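You operate a simulated robot arm through the tools that you are given. There is no shell and no other tool. Be economical: measure what you need, move in short steps, check, and stop when the job is done.

You run a simulated two-armed robot. Do the job below in one go: nothing can be reset, and whatever is moved stays where it is left.

## Task
On the clear stretch of the work table, fold the rag in half, so that its two short edges meet.

Only the result counts: the job must be done as asked and must still hold three seconds after the hand-in. Knocking over, shifting, dropping, spilling or breaking anything else fails it. Flat cloth is picked up by pressing the open fingertips on it (5 to 10 N) and closing them slowly along it; thin cloth reads only 2 to 8 mm in the jaws.

## Robot
Two 7-joint arms with two-finger parallel grippers on one trunk, on a base that drives. Base frame: it is fixed to the floor where the robot stands at the start and does not move with it; the origin is under the middle of the robot, x ahead of it, y to its left, z up; the surface under the hand at the start is at about z = 800. Readings come in mm, rad, newtons and seconds.
The left shoulder is at the start at [70, 133, 1076], the right one opposite. With the tool pointing down near the work surface each hand reaches from about 200 to 660 mm from the robot's upright axis, wherever it stands, measured 20 degrees to its own side. Places, roughly: clear stretch of the work table [600, -100, 800]. Payload 1.57 kg a hand.
The TCP of each hand is the grasp point between the finger pads, 30 mm short of the fingertips. In the tool frame z runs along the fingers and y along their closing line. The gripper opens to 80 mm. The fingers are 17 mm wide and 12 mm thick; the gripper's body (40 by 82 mm) begins 80 mm behind the TCP.
Orientation is that of the tool frame in the base frame, as a unit quaternion [x, y, z, w]. With the fingers straight down and closing along the base's y, the tool's x points along the base's -x, its y along +y and its z along -z.

## Interface
- The arms move only by the tool drive_tool. It takes "left_moves", "right_moves" or both (then of equal length, played together; a hand with none holds still); each is text: rows parted by semicolons, each of 7 numbers parted by spaces: the shift along the base's x, y, z in units of 40 mm (1.0 is 40 mm), then the turn, a rotation vector about the base's x, y, z in units of 4 degrees (1.0 is 4 degrees), then the gripper command, from -1 (fully open) to 1 (shut), values between in proportion. In form: dx dy dz wx wy wz claw; .... A call has 1 to 20 rows; each row shifts and turns the commanded pose from where the row before left it. A call with a number of a shift or a turn outside -1 to 1 is refused whole. Rows are played at 5 a second. More than 50 mm and 0.15 rad between two rows, or a gripper value outside its range, and nothing of the call is played. Where a pose cannot be reached the arm comes as near as it can. A force on the tool above 40 N (or 10 N above the force at the start of the call, whichever is more), or a blocked arm, ends the call early, and 0.2 s more pass. The fingers move at their own pace (about 153 mm/s each) and stop on an object; they squeeze with about 36 N. The grip force told is the motor's: it shows also when the fingers shut on nothing. Time passes only in rows, and 0.2 s behind the last, so rows that do not move let the fingers close. The reply holds the time, the measured pose of the TCP, the force on the tool along the base axes, the opening and the grip force, in the units named above and with some noise, with the torque about the TCP (base axes, N m) and any sound that the robot's microphone picked up, and new pictures: "pictures" is both (left out), scene, wrist or none (wrist: the cameras of the hands that moved).
- Cameras (640 x 400 px; columns grow to the right, rows downward): "scene" is now at [129.4, -11.6, 1288.1]; the picture's right is [-0.15, -0.99, 0.00], its down [-0.71, 0.11, -0.69] and it looks along [0.69, -0.10, -0.72] (base axes); focal length 253 px, centre (320, 200). "left" rides on the left gripper at [72, 7, -122] in its tool frame; the picture's right is [-0.09, 1.00, 0.00], its down [-0.84, -0.08, -0.54] and it looks along [-0.54, -0.05, 0.84] (tool axes); focal length 238 px, centre (320, 200). "right" rides on the right gripper at [72, -7, -122] in its tool frame; the picture's right is [0.09, 1.00, 0.00], its down [-0.84, 0.08, -0.54] and it looks along [-0.54, 0.05, 0.84] (tool axes); focal length 238 px, centre (320, 200). There is no depth. A picture from a camera that has moved, and an enlarged one, comes with that camera's place and axes in the base frame and with its lens.
- move_column(by): slides the trunk up (or, below 0, down) by that many mm; the arms and the scene camera ride with it, the base frame stays. It gives what a move gives, with no picture.
- base_move(legs): drives the robot by 1 to 6 legs, each [ahead, left, turn to the left] in mm, mm and rad, along the robot's own axes; the way and the turn of a leg run together, so that a leg with both is an arc; at most 1500 mm and 3.142 rad a leg. The arms and the cameras ride along, it lands a little off, and it stops where it bumps. It gives what a move gives, and a new picture of the scene camera.
- aim_head(pan, tilt): turns the head with the scene camera to pan (to the left, within 1.501 rad either way) and tilt (down, from -0.506 to 1.204), counted from straight ahead of the robot. It gives what a move gives, and a new picture of the scene camera.
- enlarge(camera, box): a new picture of the part [left, top, right, bottom] of that camera's present view, enlarged. No time passes.
- hand_in(): hands the job in; it is judged then, once.

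Go step by step. Nothing tells you exact positions but the pictures and the camera data: compare them with the known pose of the tool, close in by small moves and look again before you grip or let go. The budget is 120 turns and 260 pictures, counting those below and the enlarged ones. Unless the task says otherwise, let go and move clear before handing in, and close with one line.

The tools are called after "Request:" as a command line: name --argument value ..., lists and objects as JSON in quotes. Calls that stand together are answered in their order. drive_tool: Moves the arms, as the interface text tells. Its arguments: {"type":"object","properties":{"left_moves":{"type":"string"},"right_moves":{"type":"string"},"pictures":{"type":"string","enum":["both","scene","wrist","none"]}},"required":[]} The other tools are called the same way: move_column (by) slides the trunk up or down; base_move (legs) drives the base; aim_head (pan, tilt) turns the head that bears the scene camera; enlarge (camera, box) takes an enlarged picture of a part of a camera's view; hand_in () hands the job in.

At the start:

```text
time: 0.0
left_tool_pos: [421.1, 143.6, 1027.8]
left_tool_rot: [0.0, 1.0, 0.001, 0.0]
left_wrist_force: [0.0, 0.7, -0.7]
left_ft_torque: [0.0, -0.02, -0.03]
left_width: 79.8
left_finger_force: 0.1
right_tool_pos: [406.2, -236.0, 1044.2]
right_tool_rot: [-0.001, 1.0, 0.0, 0.001]
right_wrist_force: [0.2, -0.1, 0.1]
right_ft_torque: [0.03, -0.02, 0.0]
right_width: 80.1
right_finger_force: 0.0
trunk travel left (down, up): [-650.0, 290.0]
robot x, y, heading: [-1.3, 2.5, -0.0]
head pan, tilt: [-0.15, 0.805]
```

scene: 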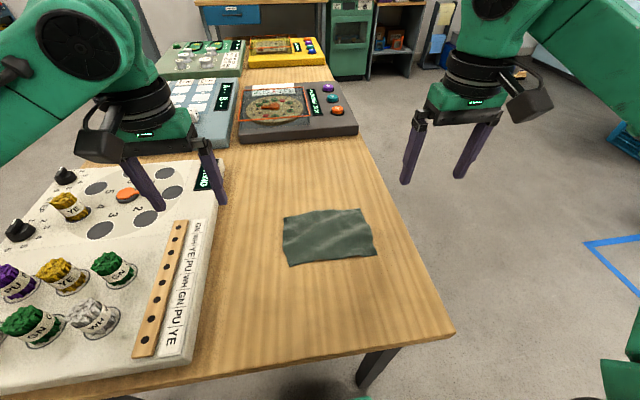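
right: 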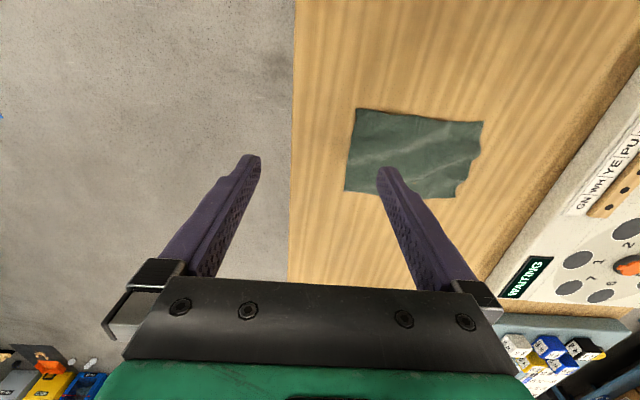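
left: 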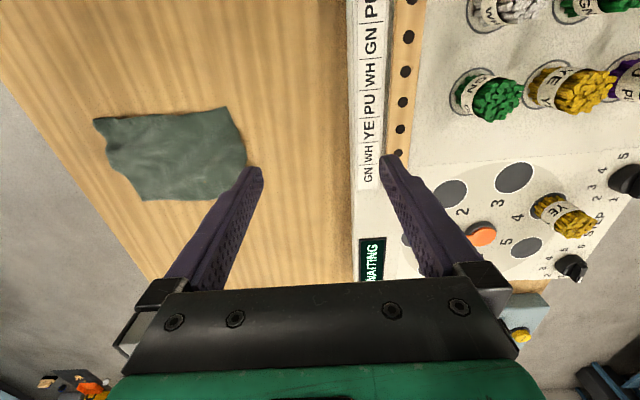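

The rag lies at about x 411–555, y −180 to +18 (short edges run along x, at y≈17 and y≈−178). I'll drive round to the table's right side so both hands can take the two corners of one short edge side by side; first I check the floor there.

Request:
aim_head --pan -1.2 --tilt 0.7

Request:
enlarge --camera "right" --box '[320, 80, 520, 220]'

```text
time: 1.3
left_tool_pos: [420.9, 142.5, 1028.6]
left_tool_rot: [0.0, 1.0, 0.0, 0.0]
left_wrist_force: [-0.2, 0.5, -0.2]
left_ft_torque: [-0.01, 0.01, -0.01]
left_width: 79.9
left_finger_force: 0.1
right_tool_pos: [407.8, -236.5, 1043.4]
right_tool_rot: [0.0, 1.0, -0.001, 0.0]
right_wrist_force: [0.4, 0.4, 0.6]
right_ft_torque: [0.01, -0.01, -0.01]
right_width: 79.9
right_finger_force: 0.1
trunk travel left (down, up): [-650.0, 290.0]
robot x, y, heading: [-1.0, 1.0, -0.002]
head pan, tilt: [-1.201, 0.7]
camera scene: at [80.7, -78.7, 1296.8], right [-0.93, -0.36, 0.0], down [-0.23, 0.6, -0.76], along [0.28, -0.71, -0.64], focal length 253 px, centre (320, 200)
```

scene: 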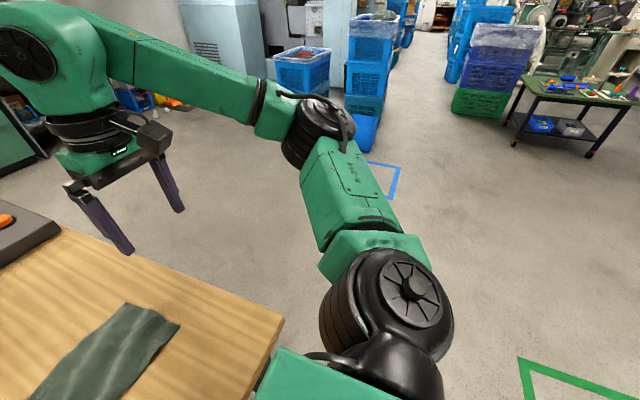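

```text
2.86 times, centred on (420, 150) of right
camera zoom: at [337.4, -242.7, 1166.3], right [-0.09, 1.0, 0.0], down [0.84, 0.08, 0.54], along [0.54, 0.05, -0.84], focal length 681 px, centre (34, 343)
```

zoom: 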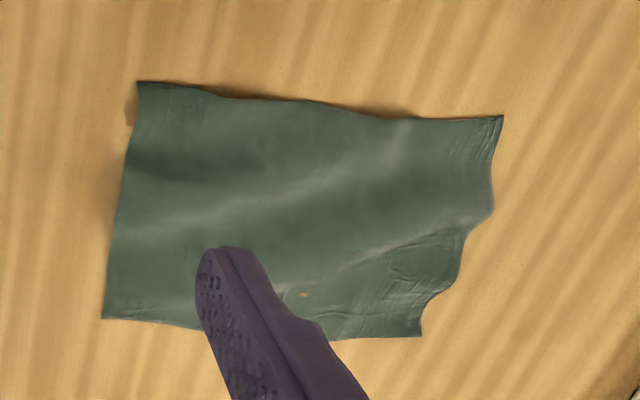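

The floor to the right is clear. I drive right, ahead, and turn left to face the rag from the table's right side.

Request:
base_move --legs '[[0, -720, 0], [485, 0, 0], [0, 0, 1.571]]'

Request:
aim_head --pan 0 --tilt 0.85

```text
time: 11.4
left_tool_pos: [328.4, -287.2, 1028.4]
left_tool_rot: [0.709, -0.705, 0.0, -0.001]
left_wrist_force: [-0.1, -1.1, 0.0]
left_ft_torque: [0.03, -0.02, 0.01]
left_width: 79.8
left_finger_force: 0.0
right_tool_pos: [708.2, -299.1, 1044.4]
right_tool_rot: [0.709, -0.705, 0.0, -0.001]
right_wrist_force: [-0.4, -0.4, 0.7]
right_ft_torque: [-0.03, -0.02, 0.03]
right_width: 80.2
right_finger_force: 0.0
trunk travel left (down, up): [-650.0, 290.0]
robot x, y, heading: [474.3, -707.4, 1.575]
head pan, tilt: [-1.201, 0.7]
camera scene: at [552.2, -626.4, 1296.8], right [0.37, -0.93, 0.0], down [-0.6, -0.24, -0.76], along [0.71, 0.28, -0.64], focal length 253 px, centre (320, 200)
```

scene: 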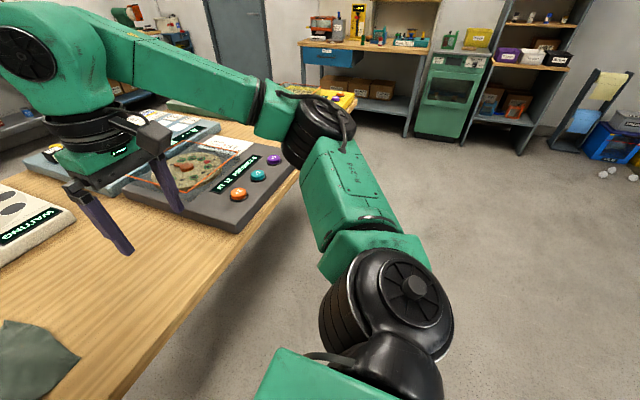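

```text
time: 12.8
left_tool_pos: [329.1, -287.7, 1028.2]
left_tool_rot: [0.709, -0.705, 0.001, 0.0]
left_wrist_force: [-0.3, -0.4, -0.2]
left_ft_torque: [-0.01, -0.02, -0.01]
left_width: 80.0
left_finger_force: 0.1
right_tool_pos: [707.2, -298.9, 1045.0]
right_tool_rot: [0.709, -0.705, 0.0, 0.0]
right_wrist_force: [-0.2, 0.0, 0.0]
right_ft_torque: [0.01, -0.02, 0.0]
right_width: 79.8
right_finger_force: 0.1
trunk travel left (down, up): [-650.0, 290.0]
robot x, y, heading: [474.1, -704.6, 1.574]
head pan, tilt: [0.0, 0.85]
camera scene: at [472.8, -579.4, 1284.5], right [1.0, 0.01, 0.0], down [0.0, -0.75, -0.66], along [0.0, 0.66, -0.75], focal length 253 px, centre (320, 200)
```

scene: 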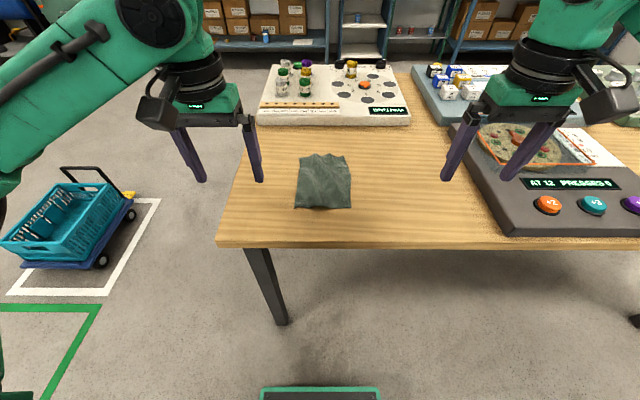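

Facing the rag now. I move ahead 175 mm so the far edge comes within easy reach.

Request:
base_move --legs '[[175, 0, 0]]'

Request:
aim_head --pan 0 --tilt 0.9

Request:
enlarge --camera "scene" --box '[240, 140, 400, 240]'

```text
time: 14.3
left_tool_pos: [326.6, -113.0, 1028.9]
left_tool_rot: [0.71, -0.704, 0.0, 0.001]
left_wrist_force: [0.5, -0.2, -1.1]
left_ft_torque: [0.03, 0.0, 0.02]
left_width: 79.8
left_finger_force: 0.0
right_tool_pos: [704.4, -123.8, 1044.8]
right_tool_rot: [0.71, -0.704, 0.0, 0.0]
right_wrist_force: [0.3, 0.1, -0.2]
right_ft_torque: [-0.03, 0.0, 0.01]
right_width: 79.8
right_finger_force: 0.1
trunk travel left (down, up): [-650.0, 290.0]
robot x, y, heading: [473.7, -532.5, 1.582]
head pan, tilt: [0.0, 0.85]
camera scene: at [471.0, -405.1, 1284.6], right [1.0, 0.01, 0.0], down [0.01, -0.75, -0.66], along [-0.01, 0.66, -0.75], focal length 253 px, centre (320, 200)
```

scene: 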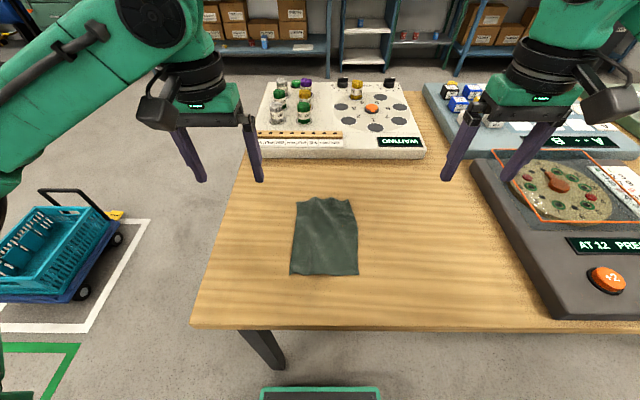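

```text
time: 15.0
left_tool_pos: [326.0, -112.2, 1028.7]
left_tool_rot: [0.71, -0.705, 0.0, 0.0]
left_wrist_force: [0.0, -0.6, 0.4]
left_ft_torque: [0.01, -0.01, -0.01]
left_width: 80.1
left_finger_force: 0.2
right_tool_pos: [704.9, -124.6, 1044.4]
right_tool_rot: [0.71, -0.704, 0.0, 0.0]
right_wrist_force: [-0.9, -0.1, 0.1]
right_ft_torque: [0.0, -0.02, -0.01]
right_width: 80.0
right_finger_force: 0.0
trunk travel left (down, up): [-650.0, 290.0]
robot x, y, heading: [470.5, -532.4, 1.583]
head pan, tilt: [0.0, 0.901]
camera scene: at [471.0, -406.3, 1280.6], right [1.0, 0.01, 0.0], down [0.01, -0.78, -0.62], along [-0.01, 0.62, -0.78], focal length 253 px, centre (320, 200)
```

scene: 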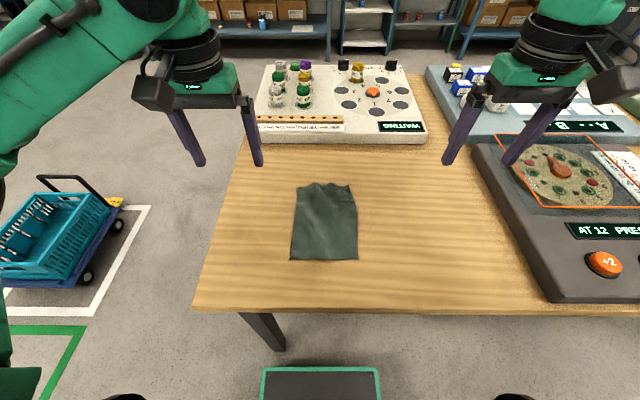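

```text
4.00 times, centred on (320, 190) of scene
camera zoom: at [471.0, -406.3, 1280.6], right [1.0, 0.01, 0.0], down [0.01, -0.78, -0.62], along [-0.01, 0.62, -0.78], focal length 1012 px, centre (320, 240)
```

zoom: 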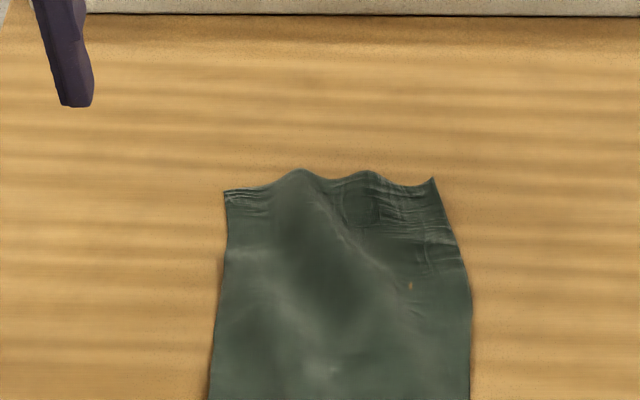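

The far short edge runs from about (405, 12) to (536, 20), the near one at y≈−180 from x 406 to 547. I bring both hands above the far corners, partly closed to about 26 mm.

Request:
drive_tool --left_moves "0.421 0.484 -0.536 0 0 0 0.3; 0.421 0.484 -0.536 0 0 0 0.3; 0.421 0.484 -0.536 0 0 0 0.3; 0.421 0.484 -0.536 0 0 0 0.3; 0.421 0.484 -0.536 0 0 0 0.3; 0.421 0.484 -0.536 0 0 0 0.3; 0 0 0 0 0 0 0.3" --right_moves "-0.775 0.544 -0.602 0 0 0 0.3; -0.775 0.544 -0.602 0 0 0 0.3; -0.775 0.544 -0.602 0 0 0 0.3; -0.775 0.544 -0.602 0 0 0 0.3; -0.775 0.544 -0.602 0 0 0 0.3; -0.775 0.544 -0.602 0 0 0 0.3; 0 0 0 0 0 0 0.3"

```text
time: 16.6
left_tool_pos: [428.4, 2.2, 901.3]
left_tool_rot: [0.71, -0.704, 0.0, 0.0]
left_wrist_force: [-0.2, 0.1, 0.3]
left_ft_torque: [-0.02, 0.01, 0.03]
left_width: 27.9
left_finger_force: 0.1
right_tool_pos: [516.9, 7.6, 897.7]
right_tool_rot: [0.71, -0.705, -0.001, 0.0]
right_wrist_force: [0.0, 0.3, -0.3]
right_ft_torque: [0.04, 0.01, 0.0]
right_width: 28.1
right_finger_force: 0.1
trunk travel left (down, up): [-650.0, 290.0]
robot x, y, heading: [472.0, -534.1, 1.582]
head pan, tilt: [0.0, 0.901]
camera scene: at [471.4, -407.9, 1280.7], right [1.0, 0.01, 0.0], down [0.01, -0.78, -0.62], along [-0.01, 0.62, -0.78], focal length 253 px, centre (320, 200)
camera right: at [525.9, -65.0, 1020.3], right [-0.99, -0.1, 0.0], down [-0.08, 0.84, 0.54], along [-0.06, 0.54, -0.84], focal length 238 px, centre (320, 200)
camera left: at [421.9, -68.5, 1023.0], right [-1.0, 0.08, 0.0], down [0.07, 0.84, 0.54], along [0.04, 0.54, -0.84], focal length 238 px, centre (320, 200)
```

scene: 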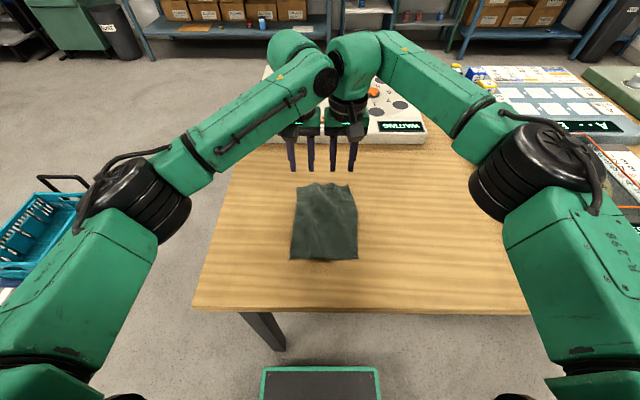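
right: 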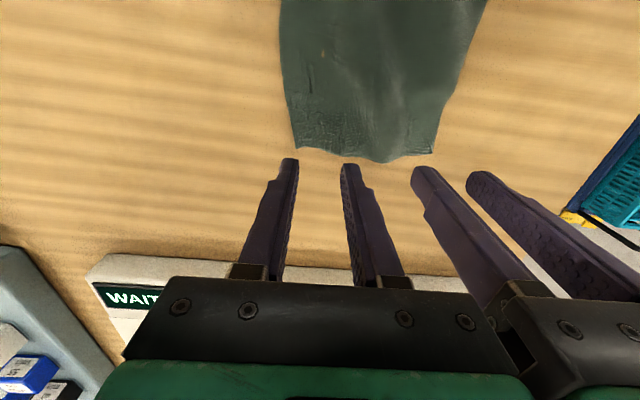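
left: 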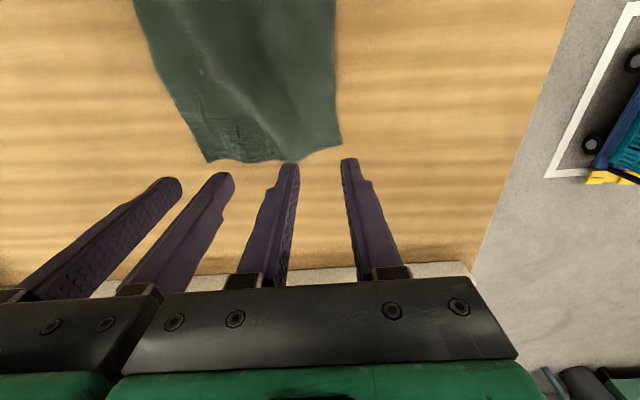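

Corners confirmed: left (406, 9), right (538, 20). The hands are close together, so I spread them a little and come down just above the cloth.

Request:
drive_tool --left_moves "-0.07 -0.1 0 0 0 0 0.3; 0 0 -0.5 0 0 0 0.3; 0 0 -0.5 0 0 0 0.3; 0 0 -0.4 0 0 0 0.3; 0 0 0 0 0 0 0.3" --right_moves "0.06 0 0 0 0 0 0.3; 0 0 -0.45 0 0 0 0.3; 0 0 -0.45 0 0 0 0.3; 0 0 -0.4 0 0 0 0.3; 0 0 0 0 0 0 0.3"

Request:
enlarge --camera "scene" --box '[260, 20, 400, 220]'

```text
time: 17.8
left_tool_pos: [426.3, 1.6, 842.3]
left_tool_rot: [0.71, -0.704, 0.001, -0.001]
left_wrist_force: [0.4, 0.4, 0.1]
left_ft_torque: [-0.01, 0.0, -0.02]
left_width: 27.9
left_finger_force: 0.1
right_tool_pos: [520.2, 6.2, 847.7]
right_tool_rot: [0.71, -0.704, 0.0, 0.0]
right_wrist_force: [0.6, -0.1, -0.6]
right_ft_torque: [0.01, 0.0, 0.02]
right_width: 27.8
right_finger_force: 0.1
trunk travel left (down, up): [-650.0, 290.0]
robot x, y, heading: [471.3, -534.9, 1.58]
head pan, tilt: [0.0, 0.901]
camera scene: at [470.9, -407.0, 1280.6], right [1.0, 0.01, 0.0], down [0.01, -0.78, -0.62], along [-0.01, 0.62, -0.78], focal length 253 px, centre (320, 200)
camera right: at [529.3, -65.3, 969.4], right [-0.99, -0.1, 0.0], down [-0.08, 0.84, 0.54], along [-0.05, 0.54, -0.84], focal length 238 px, centre (320, 200)
camera left: at [419.4, -70.2, 965.3], right [-1.0, 0.08, 0.0], down [0.07, 0.84, 0.54], along [0.05, 0.54, -0.84], focal length 238 px, centre (320, 200)
```

scene: 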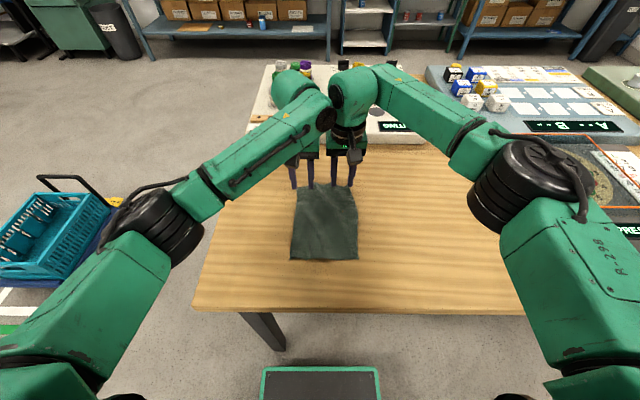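
right: 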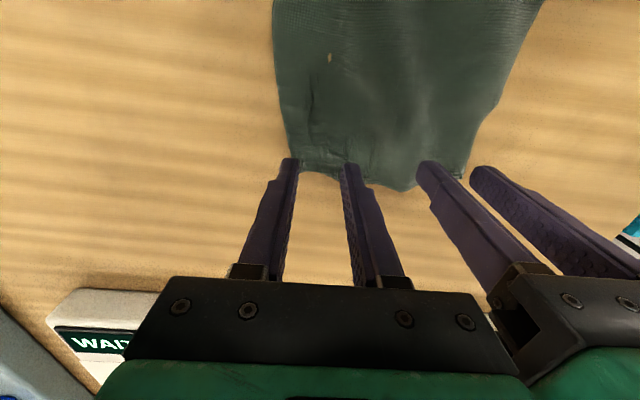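
left: 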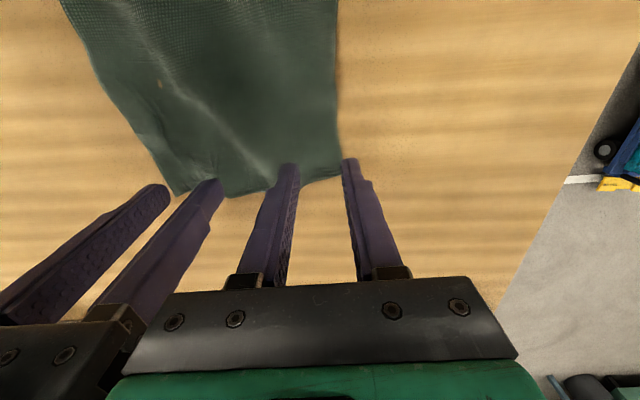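

```text
2.00 times, centred on (330, 120) of scene
camera zoom: at [470.9, -407.0, 1280.6], right [1.0, 0.01, 0.0], down [0.01, -0.78, -0.62], along [-0.01, 0.62, -0.78], focal length 506 px, centre (300, 360)
```

zoom: 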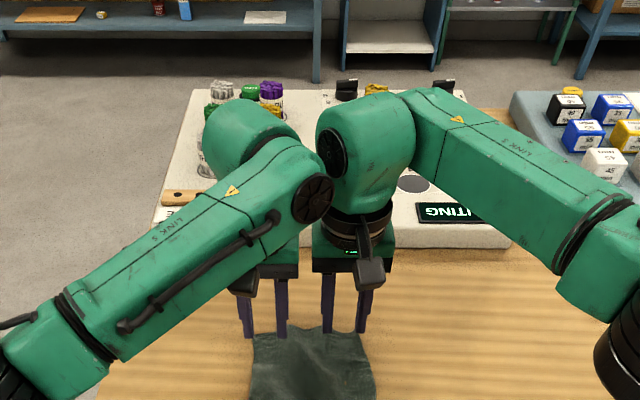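

The outer fingers sit right at the cloth's side edges, so I narrow the openings to 18 mm, shift slightly inward and go down close to contact.

Request:
drive_tool --left_moves "0 -0.16 0 0 0 0 0.55; 0 0 -0.1 0 0 0 0.55; 0 0 -0.1 0 0 0 0.55; 0 0 -0.05 0 0 0 0.55; 0 0 0 0 0 0 0.55" --right_moves "0 -0.05 0 0 0 0 0.55; 0 0 -0.2 0 0 0 0.55; 0 0 -0.15 0 0 0 0.55; 0 0 -0.05 0 0 0 0.55; 0 0 0 0 0 0 0.55" --pictures "wrist"

```text
time: 19.0
left_tool_pos: [423.9, -5.0, 834.1]
left_tool_rot: [0.71, -0.704, 0.0, -0.001]
left_wrist_force: [0.4, 0.8, 0.6]
left_ft_torque: [-0.01, -0.03, 0.0]
left_width: 18.0
left_finger_force: 0.1
right_tool_pos: [521.5, 5.6, 831.9]
right_tool_rot: [0.71, -0.704, 0.001, 0.0]
right_wrist_force: [0.2, 1.0, 1.2]
right_ft_torque: [0.03, -0.03, 0.0]
right_width: 17.9
right_finger_force: 0.0
trunk travel left (down, up): [-650.0, 290.0]
robot x, y, heading: [474.0, -529.2, 1.582]
head pan, tilt: [0.0, 0.901]
camera right: at [529.2, -67.2, 954.0], right [-0.99, -0.1, 0.0], down [-0.08, 0.84, 0.54], along [-0.06, 0.54, -0.84], focal length 238 px, centre (320, 200)
camera left: at [418.7, -77.1, 956.3], right [-1.0, 0.08, 0.0], down [0.07, 0.84, 0.54], along [0.05, 0.54, -0.84], focal length 238 px, centre (320, 200)
```

right: 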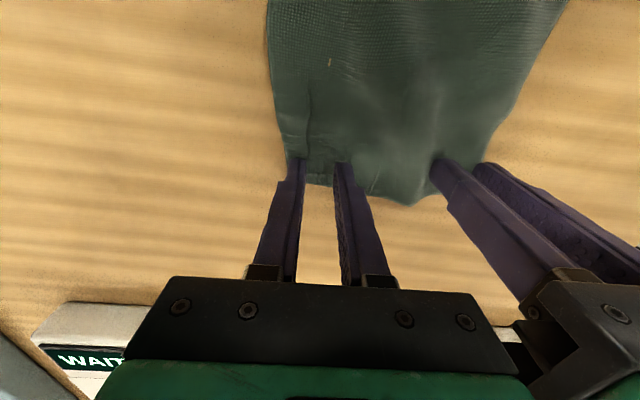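
left: 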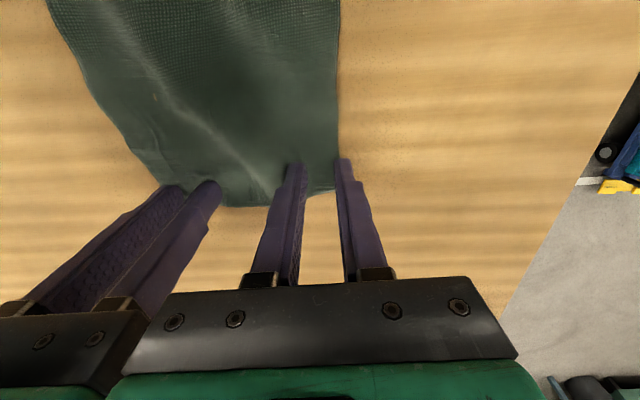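

Left outer finger hangs half off the side edge; I shift the left hand 5 mm inward, then press down in small steps.

Request:
drive_tool --left_moves "0.13 0 0 0 0 0 0.55; 0 0 0 0 0 0 0.55; 0 0 -0.05 0 0 0 0.55; 0 0 -0.05 0 0 0 0.55; 0 0 0 0 0 0 0.55" --right_moves "-0.03 0 0 0 0 0 0.55; 0 0 0 0 0 0 0.55; 0 0 -0.05 0 0 0 0.55; 0 0 0 0 0 0 0.55; 0 0 0 0 0 0 0.55" --pictures "wrist"

```text
time: 20.2
left_tool_pos: [430.4, -7.3, 830.7]
left_tool_rot: [0.71, -0.704, -0.002, -0.001]
left_wrist_force: [-0.2, -0.3, 6.0]
left_ft_torque: [-0.01, 0.03, 0.01]
left_width: 18.0
left_finger_force: 0.1
right_tool_pos: [519.1, 4.7, 830.5]
right_tool_rot: [0.711, -0.704, -0.002, -0.001]
right_wrist_force: [1.2, 2.3, 14.5]
right_ft_torque: [0.07, -0.11, 0.01]
right_width: 18.3
right_finger_force: 0.5
trunk travel left (down, up): [-650.0, 290.0]
robot x, y, heading: [473.5, -534.2, 1.575]
head pan, tilt: [0.0, 0.901]
camera right: at [528.3, -67.9, 953.3], right [-0.99, -0.1, 0.0], down [-0.08, 0.83, 0.55], along [-0.06, 0.54, -0.84], focal length 238 px, centre (320, 200)
camera left: at [423.3, -79.2, 953.4], right [-1.0, 0.08, 0.0], down [0.07, 0.84, 0.54], along [0.05, 0.54, -0.84], focal length 238 px, centre (320, 200)
```

right: 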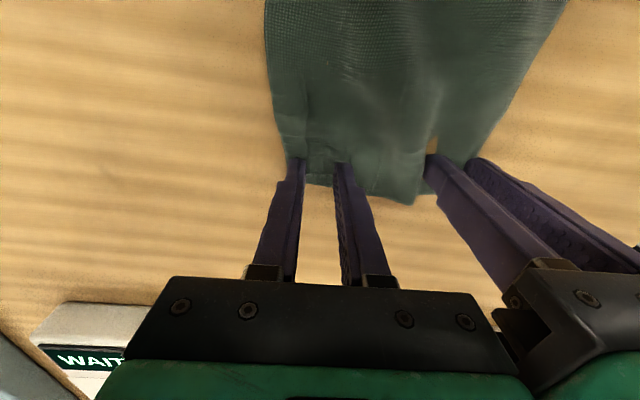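
left: 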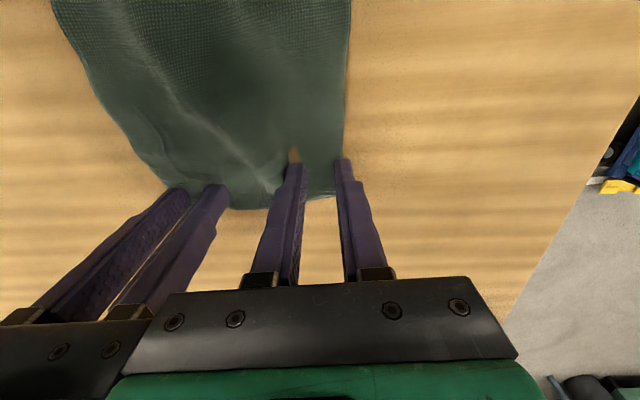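

Left presses 6 N, right 14 N; I ease the right a little and close both slowly.

Request:
drive_tool --left_moves "0 0 0 0 0 0 0.55; 0 0 0 0 0 0 0.6; 0 0 0 0 0 0 0.65; 0 0 0 0 0 0 0.7; 0 0 0 0 0 0 0.75; 0 0 0 0 0 0 0.8; 0 0 0 0 0 0 0.85; 0 0 0 0 0 0 0.9; 0 0 0 0 0 0 0.95; 0 0 0 0 0 0 1; 0 0 0 0 0 0 1" --right_moves "0 0 0.015 0 0 0 0.55; 0 0 0 0 0 0 0.6; 0 0 0 0 0 0 0.65; 0 0 0 0 0 0 0.7; 0 0 0 0 0 0 0.75; 0 0 0 0 0 0 0.8; 0 0 0 0 0 0 0.85; 0 0 0 0 0 0 0.9; 0 0 0 0 0 0 0.95; 0 0 0 0 0 0 1; 0 0 0 0 0 0 1" --pictures "wrist"

```text
time: 22.6
left_tool_pos: [428.4, -8.0, 831.2]
left_tool_rot: [0.71, -0.704, -0.001, -0.001]
left_wrist_force: [-2.2, 0.7, 14.5]
left_ft_torque: [0.0, 0.08, -0.03]
left_width: 0.2
left_finger_force: 21.7
right_tool_pos: [519.4, 4.2, 831.7]
right_tool_rot: [0.71, -0.704, -0.001, -0.002]
right_wrist_force: [1.4, -0.4, 3.9]
right_ft_torque: [0.01, -0.03, 0.0]
right_width: 0.0
right_finger_force: 21.4
trunk travel left (down, up): [-650.0, 290.0]
robot x, y, heading: [471.3, -534.2, 1.58]
head pan, tilt: [0.0, 0.901]
camera right: at [528.2, -69.0, 953.6], right [-0.99, -0.1, 0.0], down [-0.08, 0.83, 0.54], along [-0.05, 0.54, -0.84], focal length 238 px, centre (320, 200)
camera left: at [423.0, -79.8, 953.4], right [-1.0, 0.08, 0.0], down [0.07, 0.84, 0.54], along [0.05, 0.54, -0.84], focal length 238 px, centre (320, 200)
```

right: 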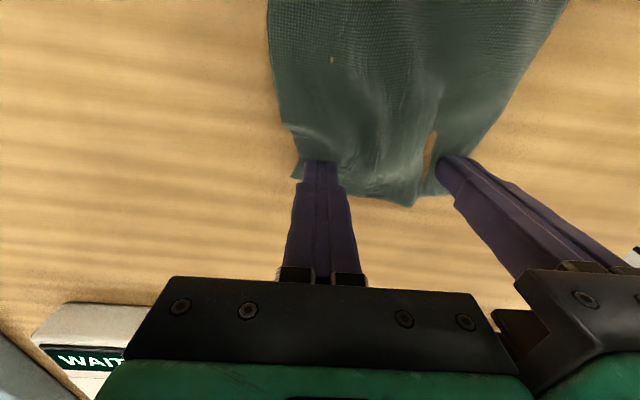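
left: 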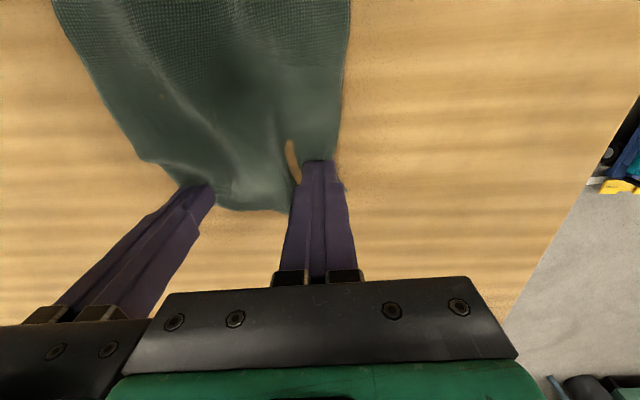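

Both read 0 mm, so probably nothing was caught. I lift slightly to check before retrying.

Request:
drive_tool --left_moves "0 0 0.3 0 0 0 1; 0 0 0.3 0 0 0 1; 0 0 0.1 0 0 0 1" --right_moves "0 0 0.3 0 0 0 1; 0 0 0.3 0 0 0 1; 0 0 0.1 0 0 0 1" --pictures "both"

```text
time: 23.4
left_tool_pos: [428.5, -6.0, 857.8]
left_tool_rot: [0.71, -0.704, 0.0, 0.0]
left_wrist_force: [0.5, -0.6, -0.9]
left_ft_torque: [-0.01, 0.05, -0.03]
left_width: 0.2
left_finger_force: 21.2
right_tool_pos: [520.4, 6.6, 858.1]
right_tool_rot: [0.711, -0.704, 0.001, -0.001]
right_wrist_force: [0.2, 0.1, 0.1]
right_ft_torque: [-0.01, -0.02, -0.02]
right_width: 0.0
right_finger_force: 21.2
trunk travel left (down, up): [-650.0, 290.0]
robot x, y, heading: [472.4, -533.1, 1.577]
head pan, tilt: [0.0, 0.901]
camera scene: at [471.0, -406.2, 1280.5], right [1.0, 0.01, 0.0], down [0.01, -0.78, -0.62], along [-0.01, 0.62, -0.78], focal length 253 px, centre (320, 200)
camera right: at [529.8, -65.2, 980.6], right [-0.99, -0.1, 0.0], down [-0.08, 0.84, 0.54], along [-0.05, 0.54, -0.84], focal length 238 px, centre (320, 200)
camera left: at [423.2, -77.1, 980.1], right [-1.0, 0.08, 0.0], down [0.07, 0.84, 0.54], along [0.04, 0.54, -0.84], focal length 238 px, centre (320, 200)
```

scene: 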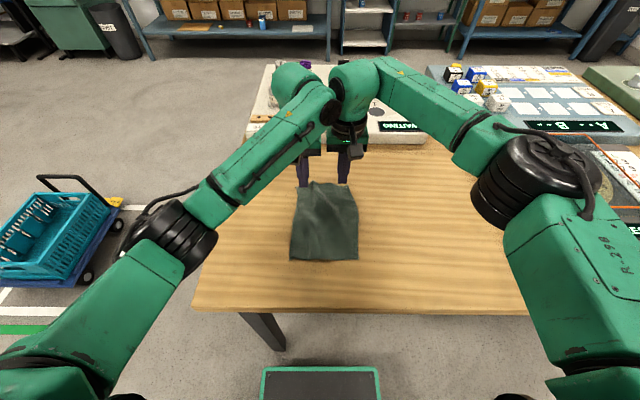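
right: 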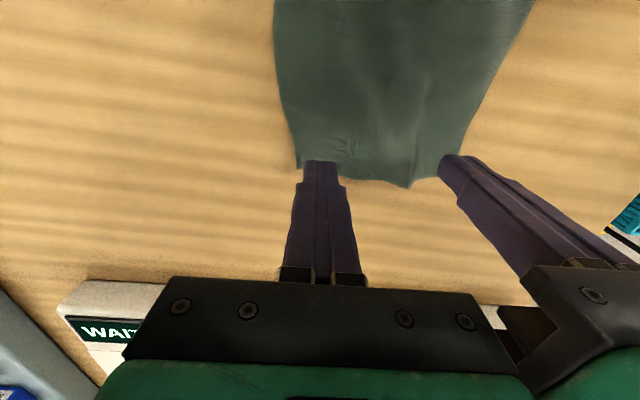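
left: 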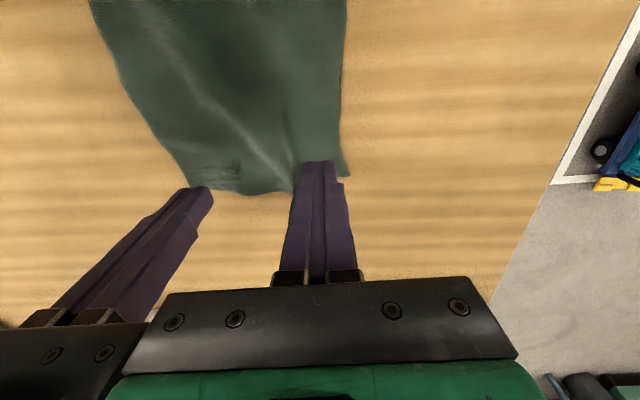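

Nothing was caught; the 18 mm gap was too narrow to raise a ridge. I'll do one corner at a time with a wider opening: right hand steps aside, left hand opens to about 44 mm over the left corner.

Request:
drive_tool --left_moves "0 0 0 0 0 0 1; 0 0 0 0 0 0 1; 0.2 0.12 0 0 0 0 -0.1; 0 0 0 0 0 0 -0.1; 0 0 -0.3 0 0 0 -0.1; 0 0 -0.25 0 0 0 -0.1; 0 0 0 0 0 0 -0.1" --right_moves "0.6 0 0.5 0 0 0 0; 0.9 0 0.3 0 0 0 0; 0.5 0 0 0 0 0 0; 0 0 0 0 0 0 0; 0 0 0 0 0 0 0; 0 0 0 0 0 0 0; 0 0 0 0 0 0 0" --pictures "wrist"

```text
time: 25.0
left_tool_pos: [438.0, -1.5, 836.4]
left_tool_rot: [0.71, -0.704, 0.001, 0.0]
left_wrist_force: [-0.1, 0.3, 0.7]
left_ft_torque: [-0.03, -0.01, -0.02]
left_width: 44.2
left_finger_force: 0.1
right_tool_pos: [598.8, 6.8, 891.0]
right_tool_rot: [0.71, -0.704, 0.0, -0.001]
right_wrist_force: [0.3, 0.1, 0.2]
right_ft_torque: [0.01, 0.0, 0.01]
right_width: 40.2
right_finger_force: 0.1
trunk travel left (down, up): [-650.0, 290.0]
robot x, y, heading: [470.7, -532.5, 1.581]
head pan, tilt: [0.0, 0.901]
camera right: at [608.5, -65.3, 1012.8], right [-0.99, -0.1, 0.0], down [-0.08, 0.84, 0.54], along [-0.05, 0.54, -0.84], focal length 238 px, centre (320, 200)
camera left: at [432.4, -73.5, 958.0], right [-1.0, 0.08, 0.0], down [0.07, 0.84, 0.54], along [0.05, 0.54, -0.84], focal length 238 px, centre (320, 200)
```

right: 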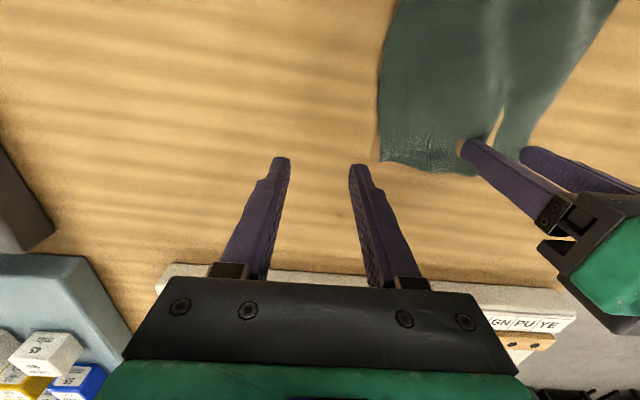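
left: 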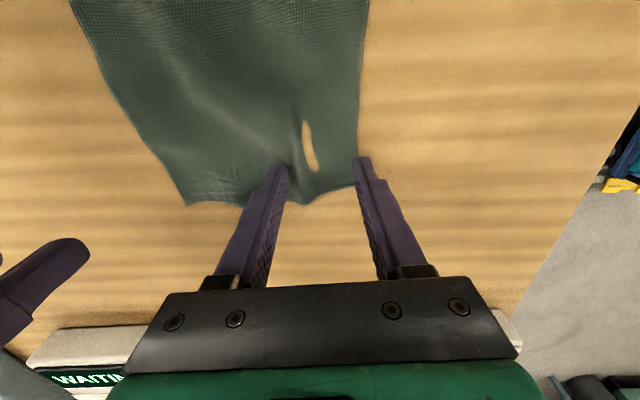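

Left outer finger needs to come a few mm further onto the cloth; then I press gently and close.

Request:
drive_tool --left_moves "0.16 -0.05 0 0 0 0 -0.1; 0 0 -0.08 0 0 0 -0.1; 0 0 -0.05 0 0 0 -0.1; 0 0 -0.02 0 0 0 -0.1; 0 0 0 0 0 0 -0.1" --pictures "wrist"

```text
time: 26.2
left_tool_pos: [443.9, -3.7, 831.4]
left_tool_rot: [0.71, -0.704, -0.002, -0.002]
left_wrist_force: [-1.1, 2.9, 10.9]
left_ft_torque: [0.11, 0.28, -0.07]
left_width: 43.8
left_finger_force: 0.0
right_tool_pos: [600.1, 7.3, 892.7]
right_tool_rot: [0.71, -0.704, 0.0, -0.001]
right_wrist_force: [0.5, 0.0, -0.9]
right_ft_torque: [0.01, 0.05, -0.01]
right_width: 40.0
right_finger_force: 0.2
trunk travel left (down, up): [-650.0, 290.0]
robot x, y, heading: [472.6, -532.4, 1.578]
head pan, tilt: [0.0, 0.901]
camera left: at [438.1, -75.7, 953.3], right [-1.0, 0.08, 0.0], down [0.07, 0.84, 0.54], along [0.05, 0.54, -0.84], focal length 238 px, centre (320, 200)
```

left: 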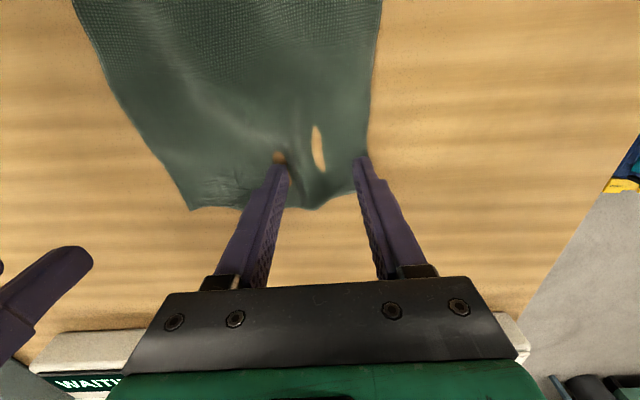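

Pressing at about 11 N; I close half way slowly and look.

Request:
drive_tool --left_moves "0 0 0.01 0 0 0 -0.05; 0 0 0 0 0 0 0; 0 0 0 0 0 0 0.05; 0 0 0 0 0 0 0.1; 0 0 0 0 0 0 0.15; 0 0 0 0 0 0 0.2; 0 0 0 0 0 0 0.25; 0 0 0 0 0 0 0.3; 0 0 0 0 0 0 0.35; 0 0 0 0 0 0 0.4" --pictures "wrist"

```text
time: 28.4
left_tool_pos: [444.1, -5.1, 832.7]
left_tool_rot: [0.711, -0.704, -0.001, -0.001]
left_wrist_force: [0.9, -0.2, 11.1]
left_ft_torque: [0.02, 0.13, 0.01]
left_width: 23.5
left_finger_force: 0.1
right_tool_pos: [599.5, 4.8, 891.9]
right_tool_rot: [0.71, -0.704, -0.001, 0.0]
right_wrist_force: [0.8, 0.3, 0.7]
right_ft_torque: [0.0, 0.0, 0.03]
right_width: 40.3
right_finger_force: 0.0
trunk travel left (down, up): [-650.0, 290.0]
robot x, y, heading: [471.6, -530.9, 1.579]
head pan, tilt: [0.0, 0.901]
camera left: at [438.2, -76.2, 953.4], right [-1.0, 0.08, 0.0], down [0.07, 0.84, 0.54], along [0.05, 0.54, -0.84], focal length 238 px, centre (320, 200)
```

left: 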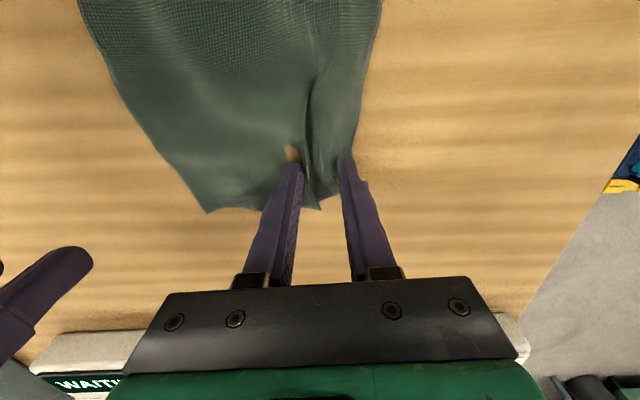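

A ridge is rising between the fingers; I keep closing.

Request:
drive_tool --left_moves "0 0 0 0 0 0 0.45; 0 0 0 0 0 0 0.5; 0 0 0 0 0 0 0.55; 0 0 0 0 0 0 0.6; 0 0 0 0 0 0 0.65; 0 0 0 0 0 0 0.7; 0 0 0 0 0 0 0.75; 0 0 0 0 0 0 0.8; 0 0 0 0 0 0 0.85; 0 0 0 0 0 0 0.9; 0 0 0 0 0 0 0.95; 0 0 0 0 0 0 1; 0 0 0 0 0 0 1" --pictures "wrist"

```text
time: 31.2
left_tool_pos: [444.0, -5.1, 831.8]
left_tool_rot: [0.71, -0.704, 0.0, -0.001]
left_wrist_force: [0.0, 0.5, 11.3]
left_ft_torque: [0.02, 0.12, -0.04]
left_width: 3.2
left_finger_force: 23.8
right_tool_pos: [600.1, 5.0, 891.1]
right_tool_rot: [0.71, -0.704, -0.001, 0.0]
right_wrist_force: [0.7, -0.1, -0.7]
right_ft_torque: [0.0, -0.01, 0.02]
right_width: 39.9
right_finger_force: 0.0
trunk travel left (down, up): [-650.0, 290.0]
robot x, y, heading: [471.6, -534.5, 1.579]
head pan, tilt: [0.0, 0.901]
camera left: at [437.7, -76.2, 953.4], right [-1.0, 0.08, 0.0], down [0.07, 0.84, 0.54], along [0.05, 0.54, -0.84], focal length 238 px, centre (320, 200)
```

left: 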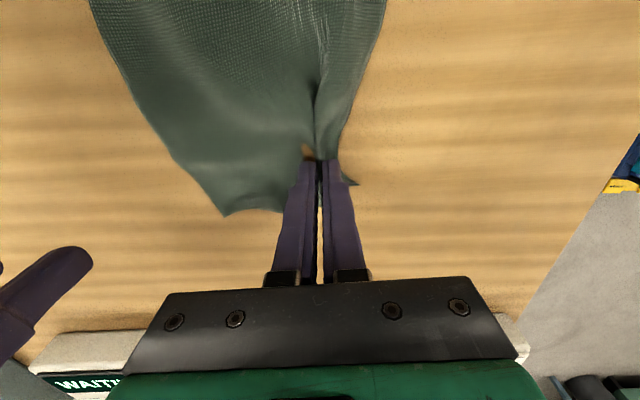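

The left hand holds the corner (3.2 mm). I lift it a bit and lean it outward 20° so the right hand has room for the other corner.

Request:
drive_tool --left_moves "0 0 0.3 0 0 0 1; 0 0 0.1 0 0 0 1; -0.08 0 0 0 -1 0 1; -0.08 0 0 0 -1 0 1; -0.08 0 0 0 -1 0 1; -0.08 0 0 0 -1 0 1; -0.08 0 0 0 -1 0 1; 0 0 0 0 0 0 1"

```text
time: 33.0
left_tool_pos: [428.5, -3.5, 845.6]
left_tool_rot: [0.699, -0.693, 0.124, -0.123]
left_wrist_force: [0.6, -0.4, 0.2]
left_ft_torque: [-0.01, -0.01, -0.01]
left_width: 2.9
left_finger_force: 24.7
right_tool_pos: [599.0, 6.6, 890.8]
right_tool_rot: [0.71, -0.704, 0.0, 0.0]
right_wrist_force: [-0.6, -0.1, -0.2]
right_ft_torque: [-0.01, 0.04, -0.04]
right_width: 40.4
right_finger_force: 0.0
trunk travel left (down, up): [-650.0, 290.0]
robot x, y, heading: [471.6, -533.2, 1.582]
head pan, tilt: [0.0, 0.901]
camera scene: at [471.3, -406.8, 1280.6], right [1.0, 0.01, 0.0], down [0.01, -0.78, -0.62], along [-0.01, 0.62, -0.78], focal length 253 px, centre (320, 200)
camera left: at [380.4, -74.7, 958.5], right [-0.94, 0.08, -0.34], down [-0.12, 0.84, 0.53], along [0.33, 0.54, -0.77], focal length 238 px, centre (320, 200)
```

scene: 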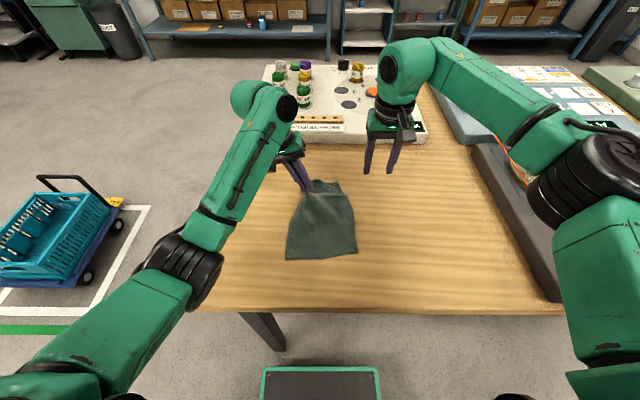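
left: 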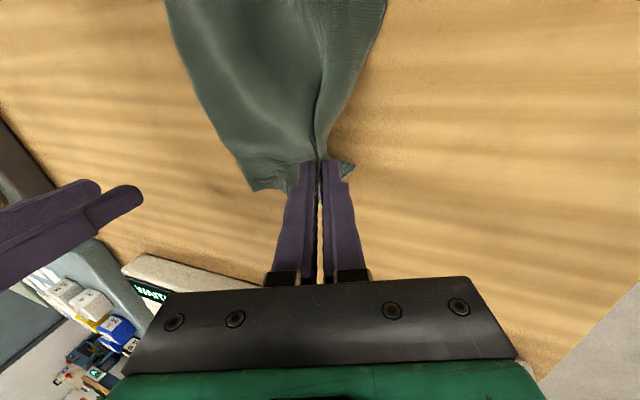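

Left holds well and leans away. Let me zoom on the far right corner.

Request:
enlarge --camera "scene" --box '[260, 150, 420, 270]'

Request:
enlarge --camera "left" --box '[160, 60, 400, 220]'

```text
3.33 times, centred on (340, 210) of scene
camera zoom: at [471.3, -406.8, 1280.6], right [1.0, 0.01, 0.0], down [0.01, -0.78, -0.62], along [-0.01, 0.62, -0.78], focal length 844 px, centre (253, 167)
```

zoom: 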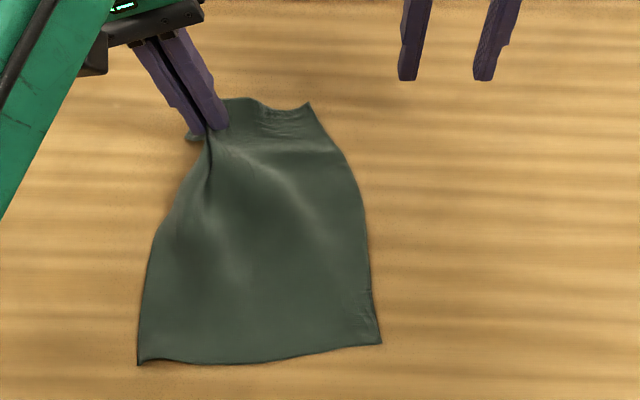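

```text
2.50 times, centred on (280, 140) of left
camera zoom: at [380.4, -74.7, 958.5], right [-0.94, 0.08, -0.34], down [-0.12, 0.84, 0.53], along [0.33, 0.54, -0.77], focal length 596 px, centre (420, 350)
```

zoom: 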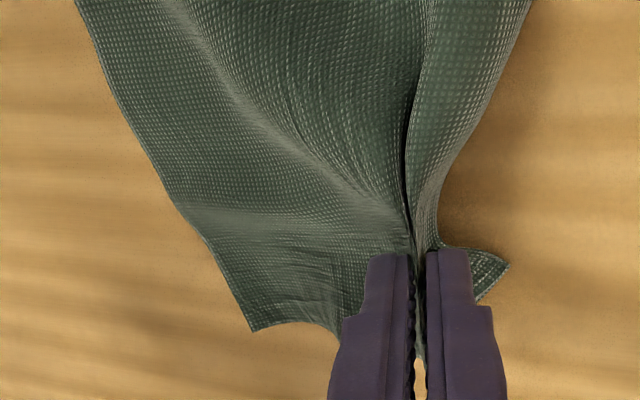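

Right corner now at about (510, 32), edge running along x near y≈30. I lean the left hand a bit more and bring the right hand over (490, 20) with 34 mm opening.

Request:
drive_tool --left_moves "-0.05 0 0 0 -1 0 1; -0.05 0 0 0 -1 0 1; -0.05 0 0 0 -1 0 1; 0 0 0 0 0 0 1; 0 0 0 0 0 0 1; 0 0 0 0 0 0 1" --right_moves "-0.6 0.1 0 0 0 0 0.15; -0.7 0.1 -0.3 0 0 0 0.15; -0.7 0.08 -0.3 0 0 0 0.15; -0.7 0.05 -0.3 0 0 0 0.15; 0 0 -0.2 0 0 0 0.15; 0 0 0 0 0 0 0.15"

```text
time: 34.4
left_tool_pos: [421.2, -3.0, 845.6]
left_tool_rot: [0.682, -0.677, 0.195, -0.194]
left_wrist_force: [-0.2, 0.2, 0.9]
left_ft_torque: [0.01, 0.03, -0.01]
left_width: 2.8
left_finger_force: 23.9
right_tool_pos: [490.8, 18.2, 847.2]
right_tool_rot: [0.71, -0.704, 0.0, 0.0]
right_wrist_force: [0.0, 0.3, -0.1]
right_ft_torque: [-0.01, 0.0, 0.01]
right_width: 33.8
right_finger_force: 0.0
trunk travel left (down, up): [-650.0, 290.0]
robot x, y, heading: [472.6, -534.9, 1.581]
head pan, tilt: [0.0, 0.901]
camera scene: at [470.6, -406.9, 1280.6], right [1.0, 0.01, 0.0], down [0.01, -0.78, -0.62], along [-0.01, 0.62, -0.78], focal length 253 px, centre (320, 200)
camera right: at [500.7, -52.9, 968.8], right [-0.99, -0.1, 0.0], down [-0.08, 0.84, 0.54], along [-0.05, 0.54, -0.84], focal length 238 px, centre (320, 200)
camera left: at [351.2, -74.7, 946.4], right [-0.84, 0.08, -0.53], down [-0.23, 0.84, 0.5], along [0.48, 0.54, -0.69], focal length 238 px, centre (320, 200)
```

scene: 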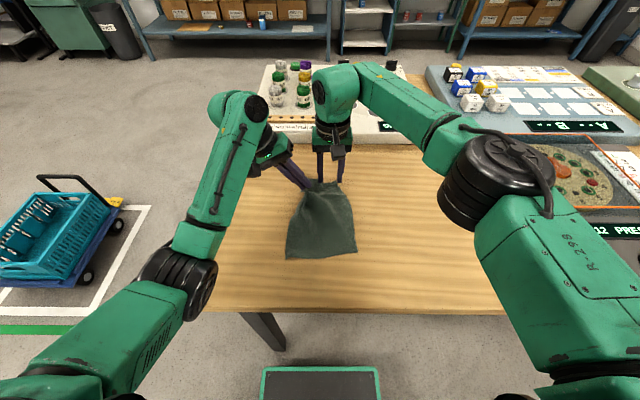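
right: 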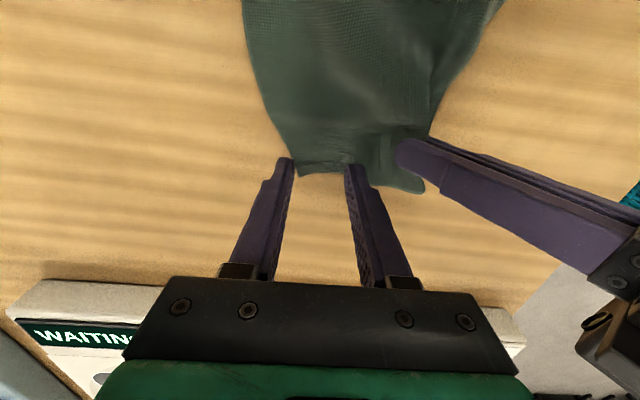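
left: 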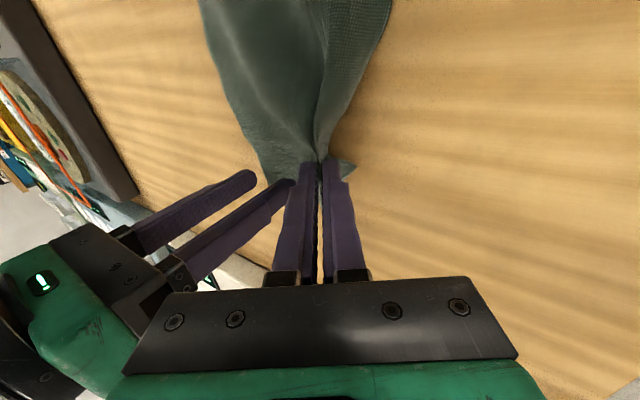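

The outer right finger would miss the cloth, so I shift the right hand 11 mm inward and go down to light contact.

Request:
drive_tool --right_moves "-0.27 -0.03 0 0 0 0 0.15; 0 0 -0.2 0 0 0 0.15; 0 0 -0.1 0 0 0 0.15; 0 0 -0.06 0 0 0 0.15; 0 0 -0.04 0 0 0 0.15; 0 0 0 0 0 0 0.15" --pictures "wrist"

```text
time: 35.8
left_tool_pos: [421.7, -3.8, 847.6]
left_tool_rot: [0.682, -0.677, 0.196, -0.194]
left_wrist_force: [1.7, 0.0, 0.2]
left_ft_torque: [0.02, 0.06, 0.03]
left_width: 2.9
left_finger_force: 24.7
right_tool_pos: [481.6, 17.4, 831.8]
right_tool_rot: [0.71, -0.704, -0.002, -0.001]
right_wrist_force: [-1.4, 2.5, 12.2]
right_ft_torque: [0.08, -0.1, 0.09]
right_width: 34.1
right_finger_force: 0.3
trunk travel left (down, up): [-650.0, 290.0]
robot x, y, heading: [470.9, -532.6, 1.58]
head pan, tilt: [0.0, 0.901]
camera right: at [489.8, -55.1, 953.4], right [-0.99, -0.1, 0.0], down [-0.08, 0.83, 0.55], along [-0.06, 0.54, -0.84], focal length 238 px, centre (320, 200)
```

right: 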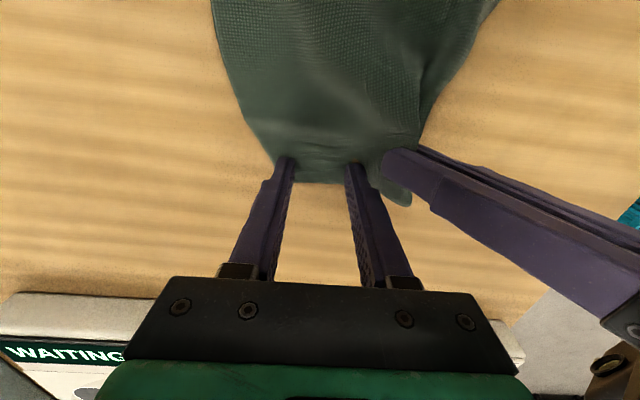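

Both right fingers are on the cloth at 12 N. I close slowly.

Request:
drive_tool --right_moves "0 0 0.01 0 0 0 0.2; 0 0 0 0 0 0 0.25; 0 0 0 0 0 0 0.3; 0 0 0 0 0 0 0.35; 0 0 0 0 0 0 0.4; 0 0 0 0 0 0 0.45; 0 0 0 0 0 0 0.5; 0 0 0 0 0 0 0.55; 0 0 0 0 0 0 0.6; 0 0 0 0 0 0 0.65; 0 0 0 0 0 0 0.7; 0 0 0 0 0 0 0.75; 0 0 0 0 0 0 0.8; 0 0 0 0 0 0 0.85; 0 0 0 0 0 0 0.9; 0 0 0 0 0 0 0.95; 0 0 0 0 0 0 1; 0 0 0 0 0 0 1" --pictures "wrist"

```text
time: 39.6
left_tool_pos: [421.9, -4.3, 846.1]
left_tool_rot: [0.682, -0.677, 0.197, -0.194]
left_wrist_force: [20.8, 4.1, -12.0]
left_ft_torque: [0.08, -0.33, 0.01]
left_width: 2.9
left_finger_force: 24.7
right_tool_pos: [479.8, 15.9, 830.8]
right_tool_rot: [0.71, -0.704, -0.003, 0.002]
right_wrist_force: [-21.6, -3.2, 20.4]
right_ft_torque: [-0.23, 0.78, -0.2]
right_width: 2.5
right_finger_force: 24.2
trunk travel left (down, up): [-650.0, 290.0]
robot x, y, heading: [473.0, -534.2, 1.58]
head pan, tilt: [0.0, 0.901]
camera right: at [489.1, -55.6, 953.9], right [-0.99, -0.1, 0.01], down [-0.08, 0.84, 0.54], along [-0.06, 0.54, -0.84], focal length 238 px, centre (320, 200)
```

right: 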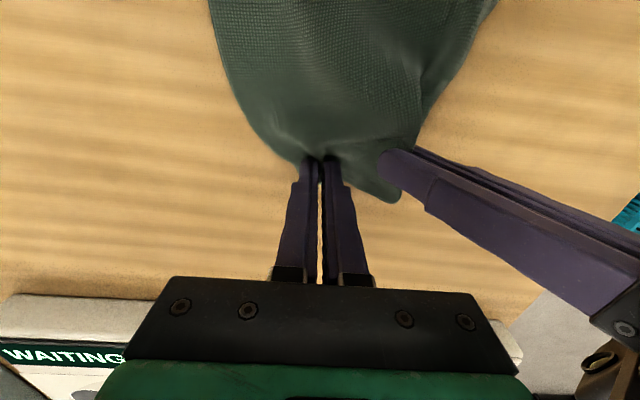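

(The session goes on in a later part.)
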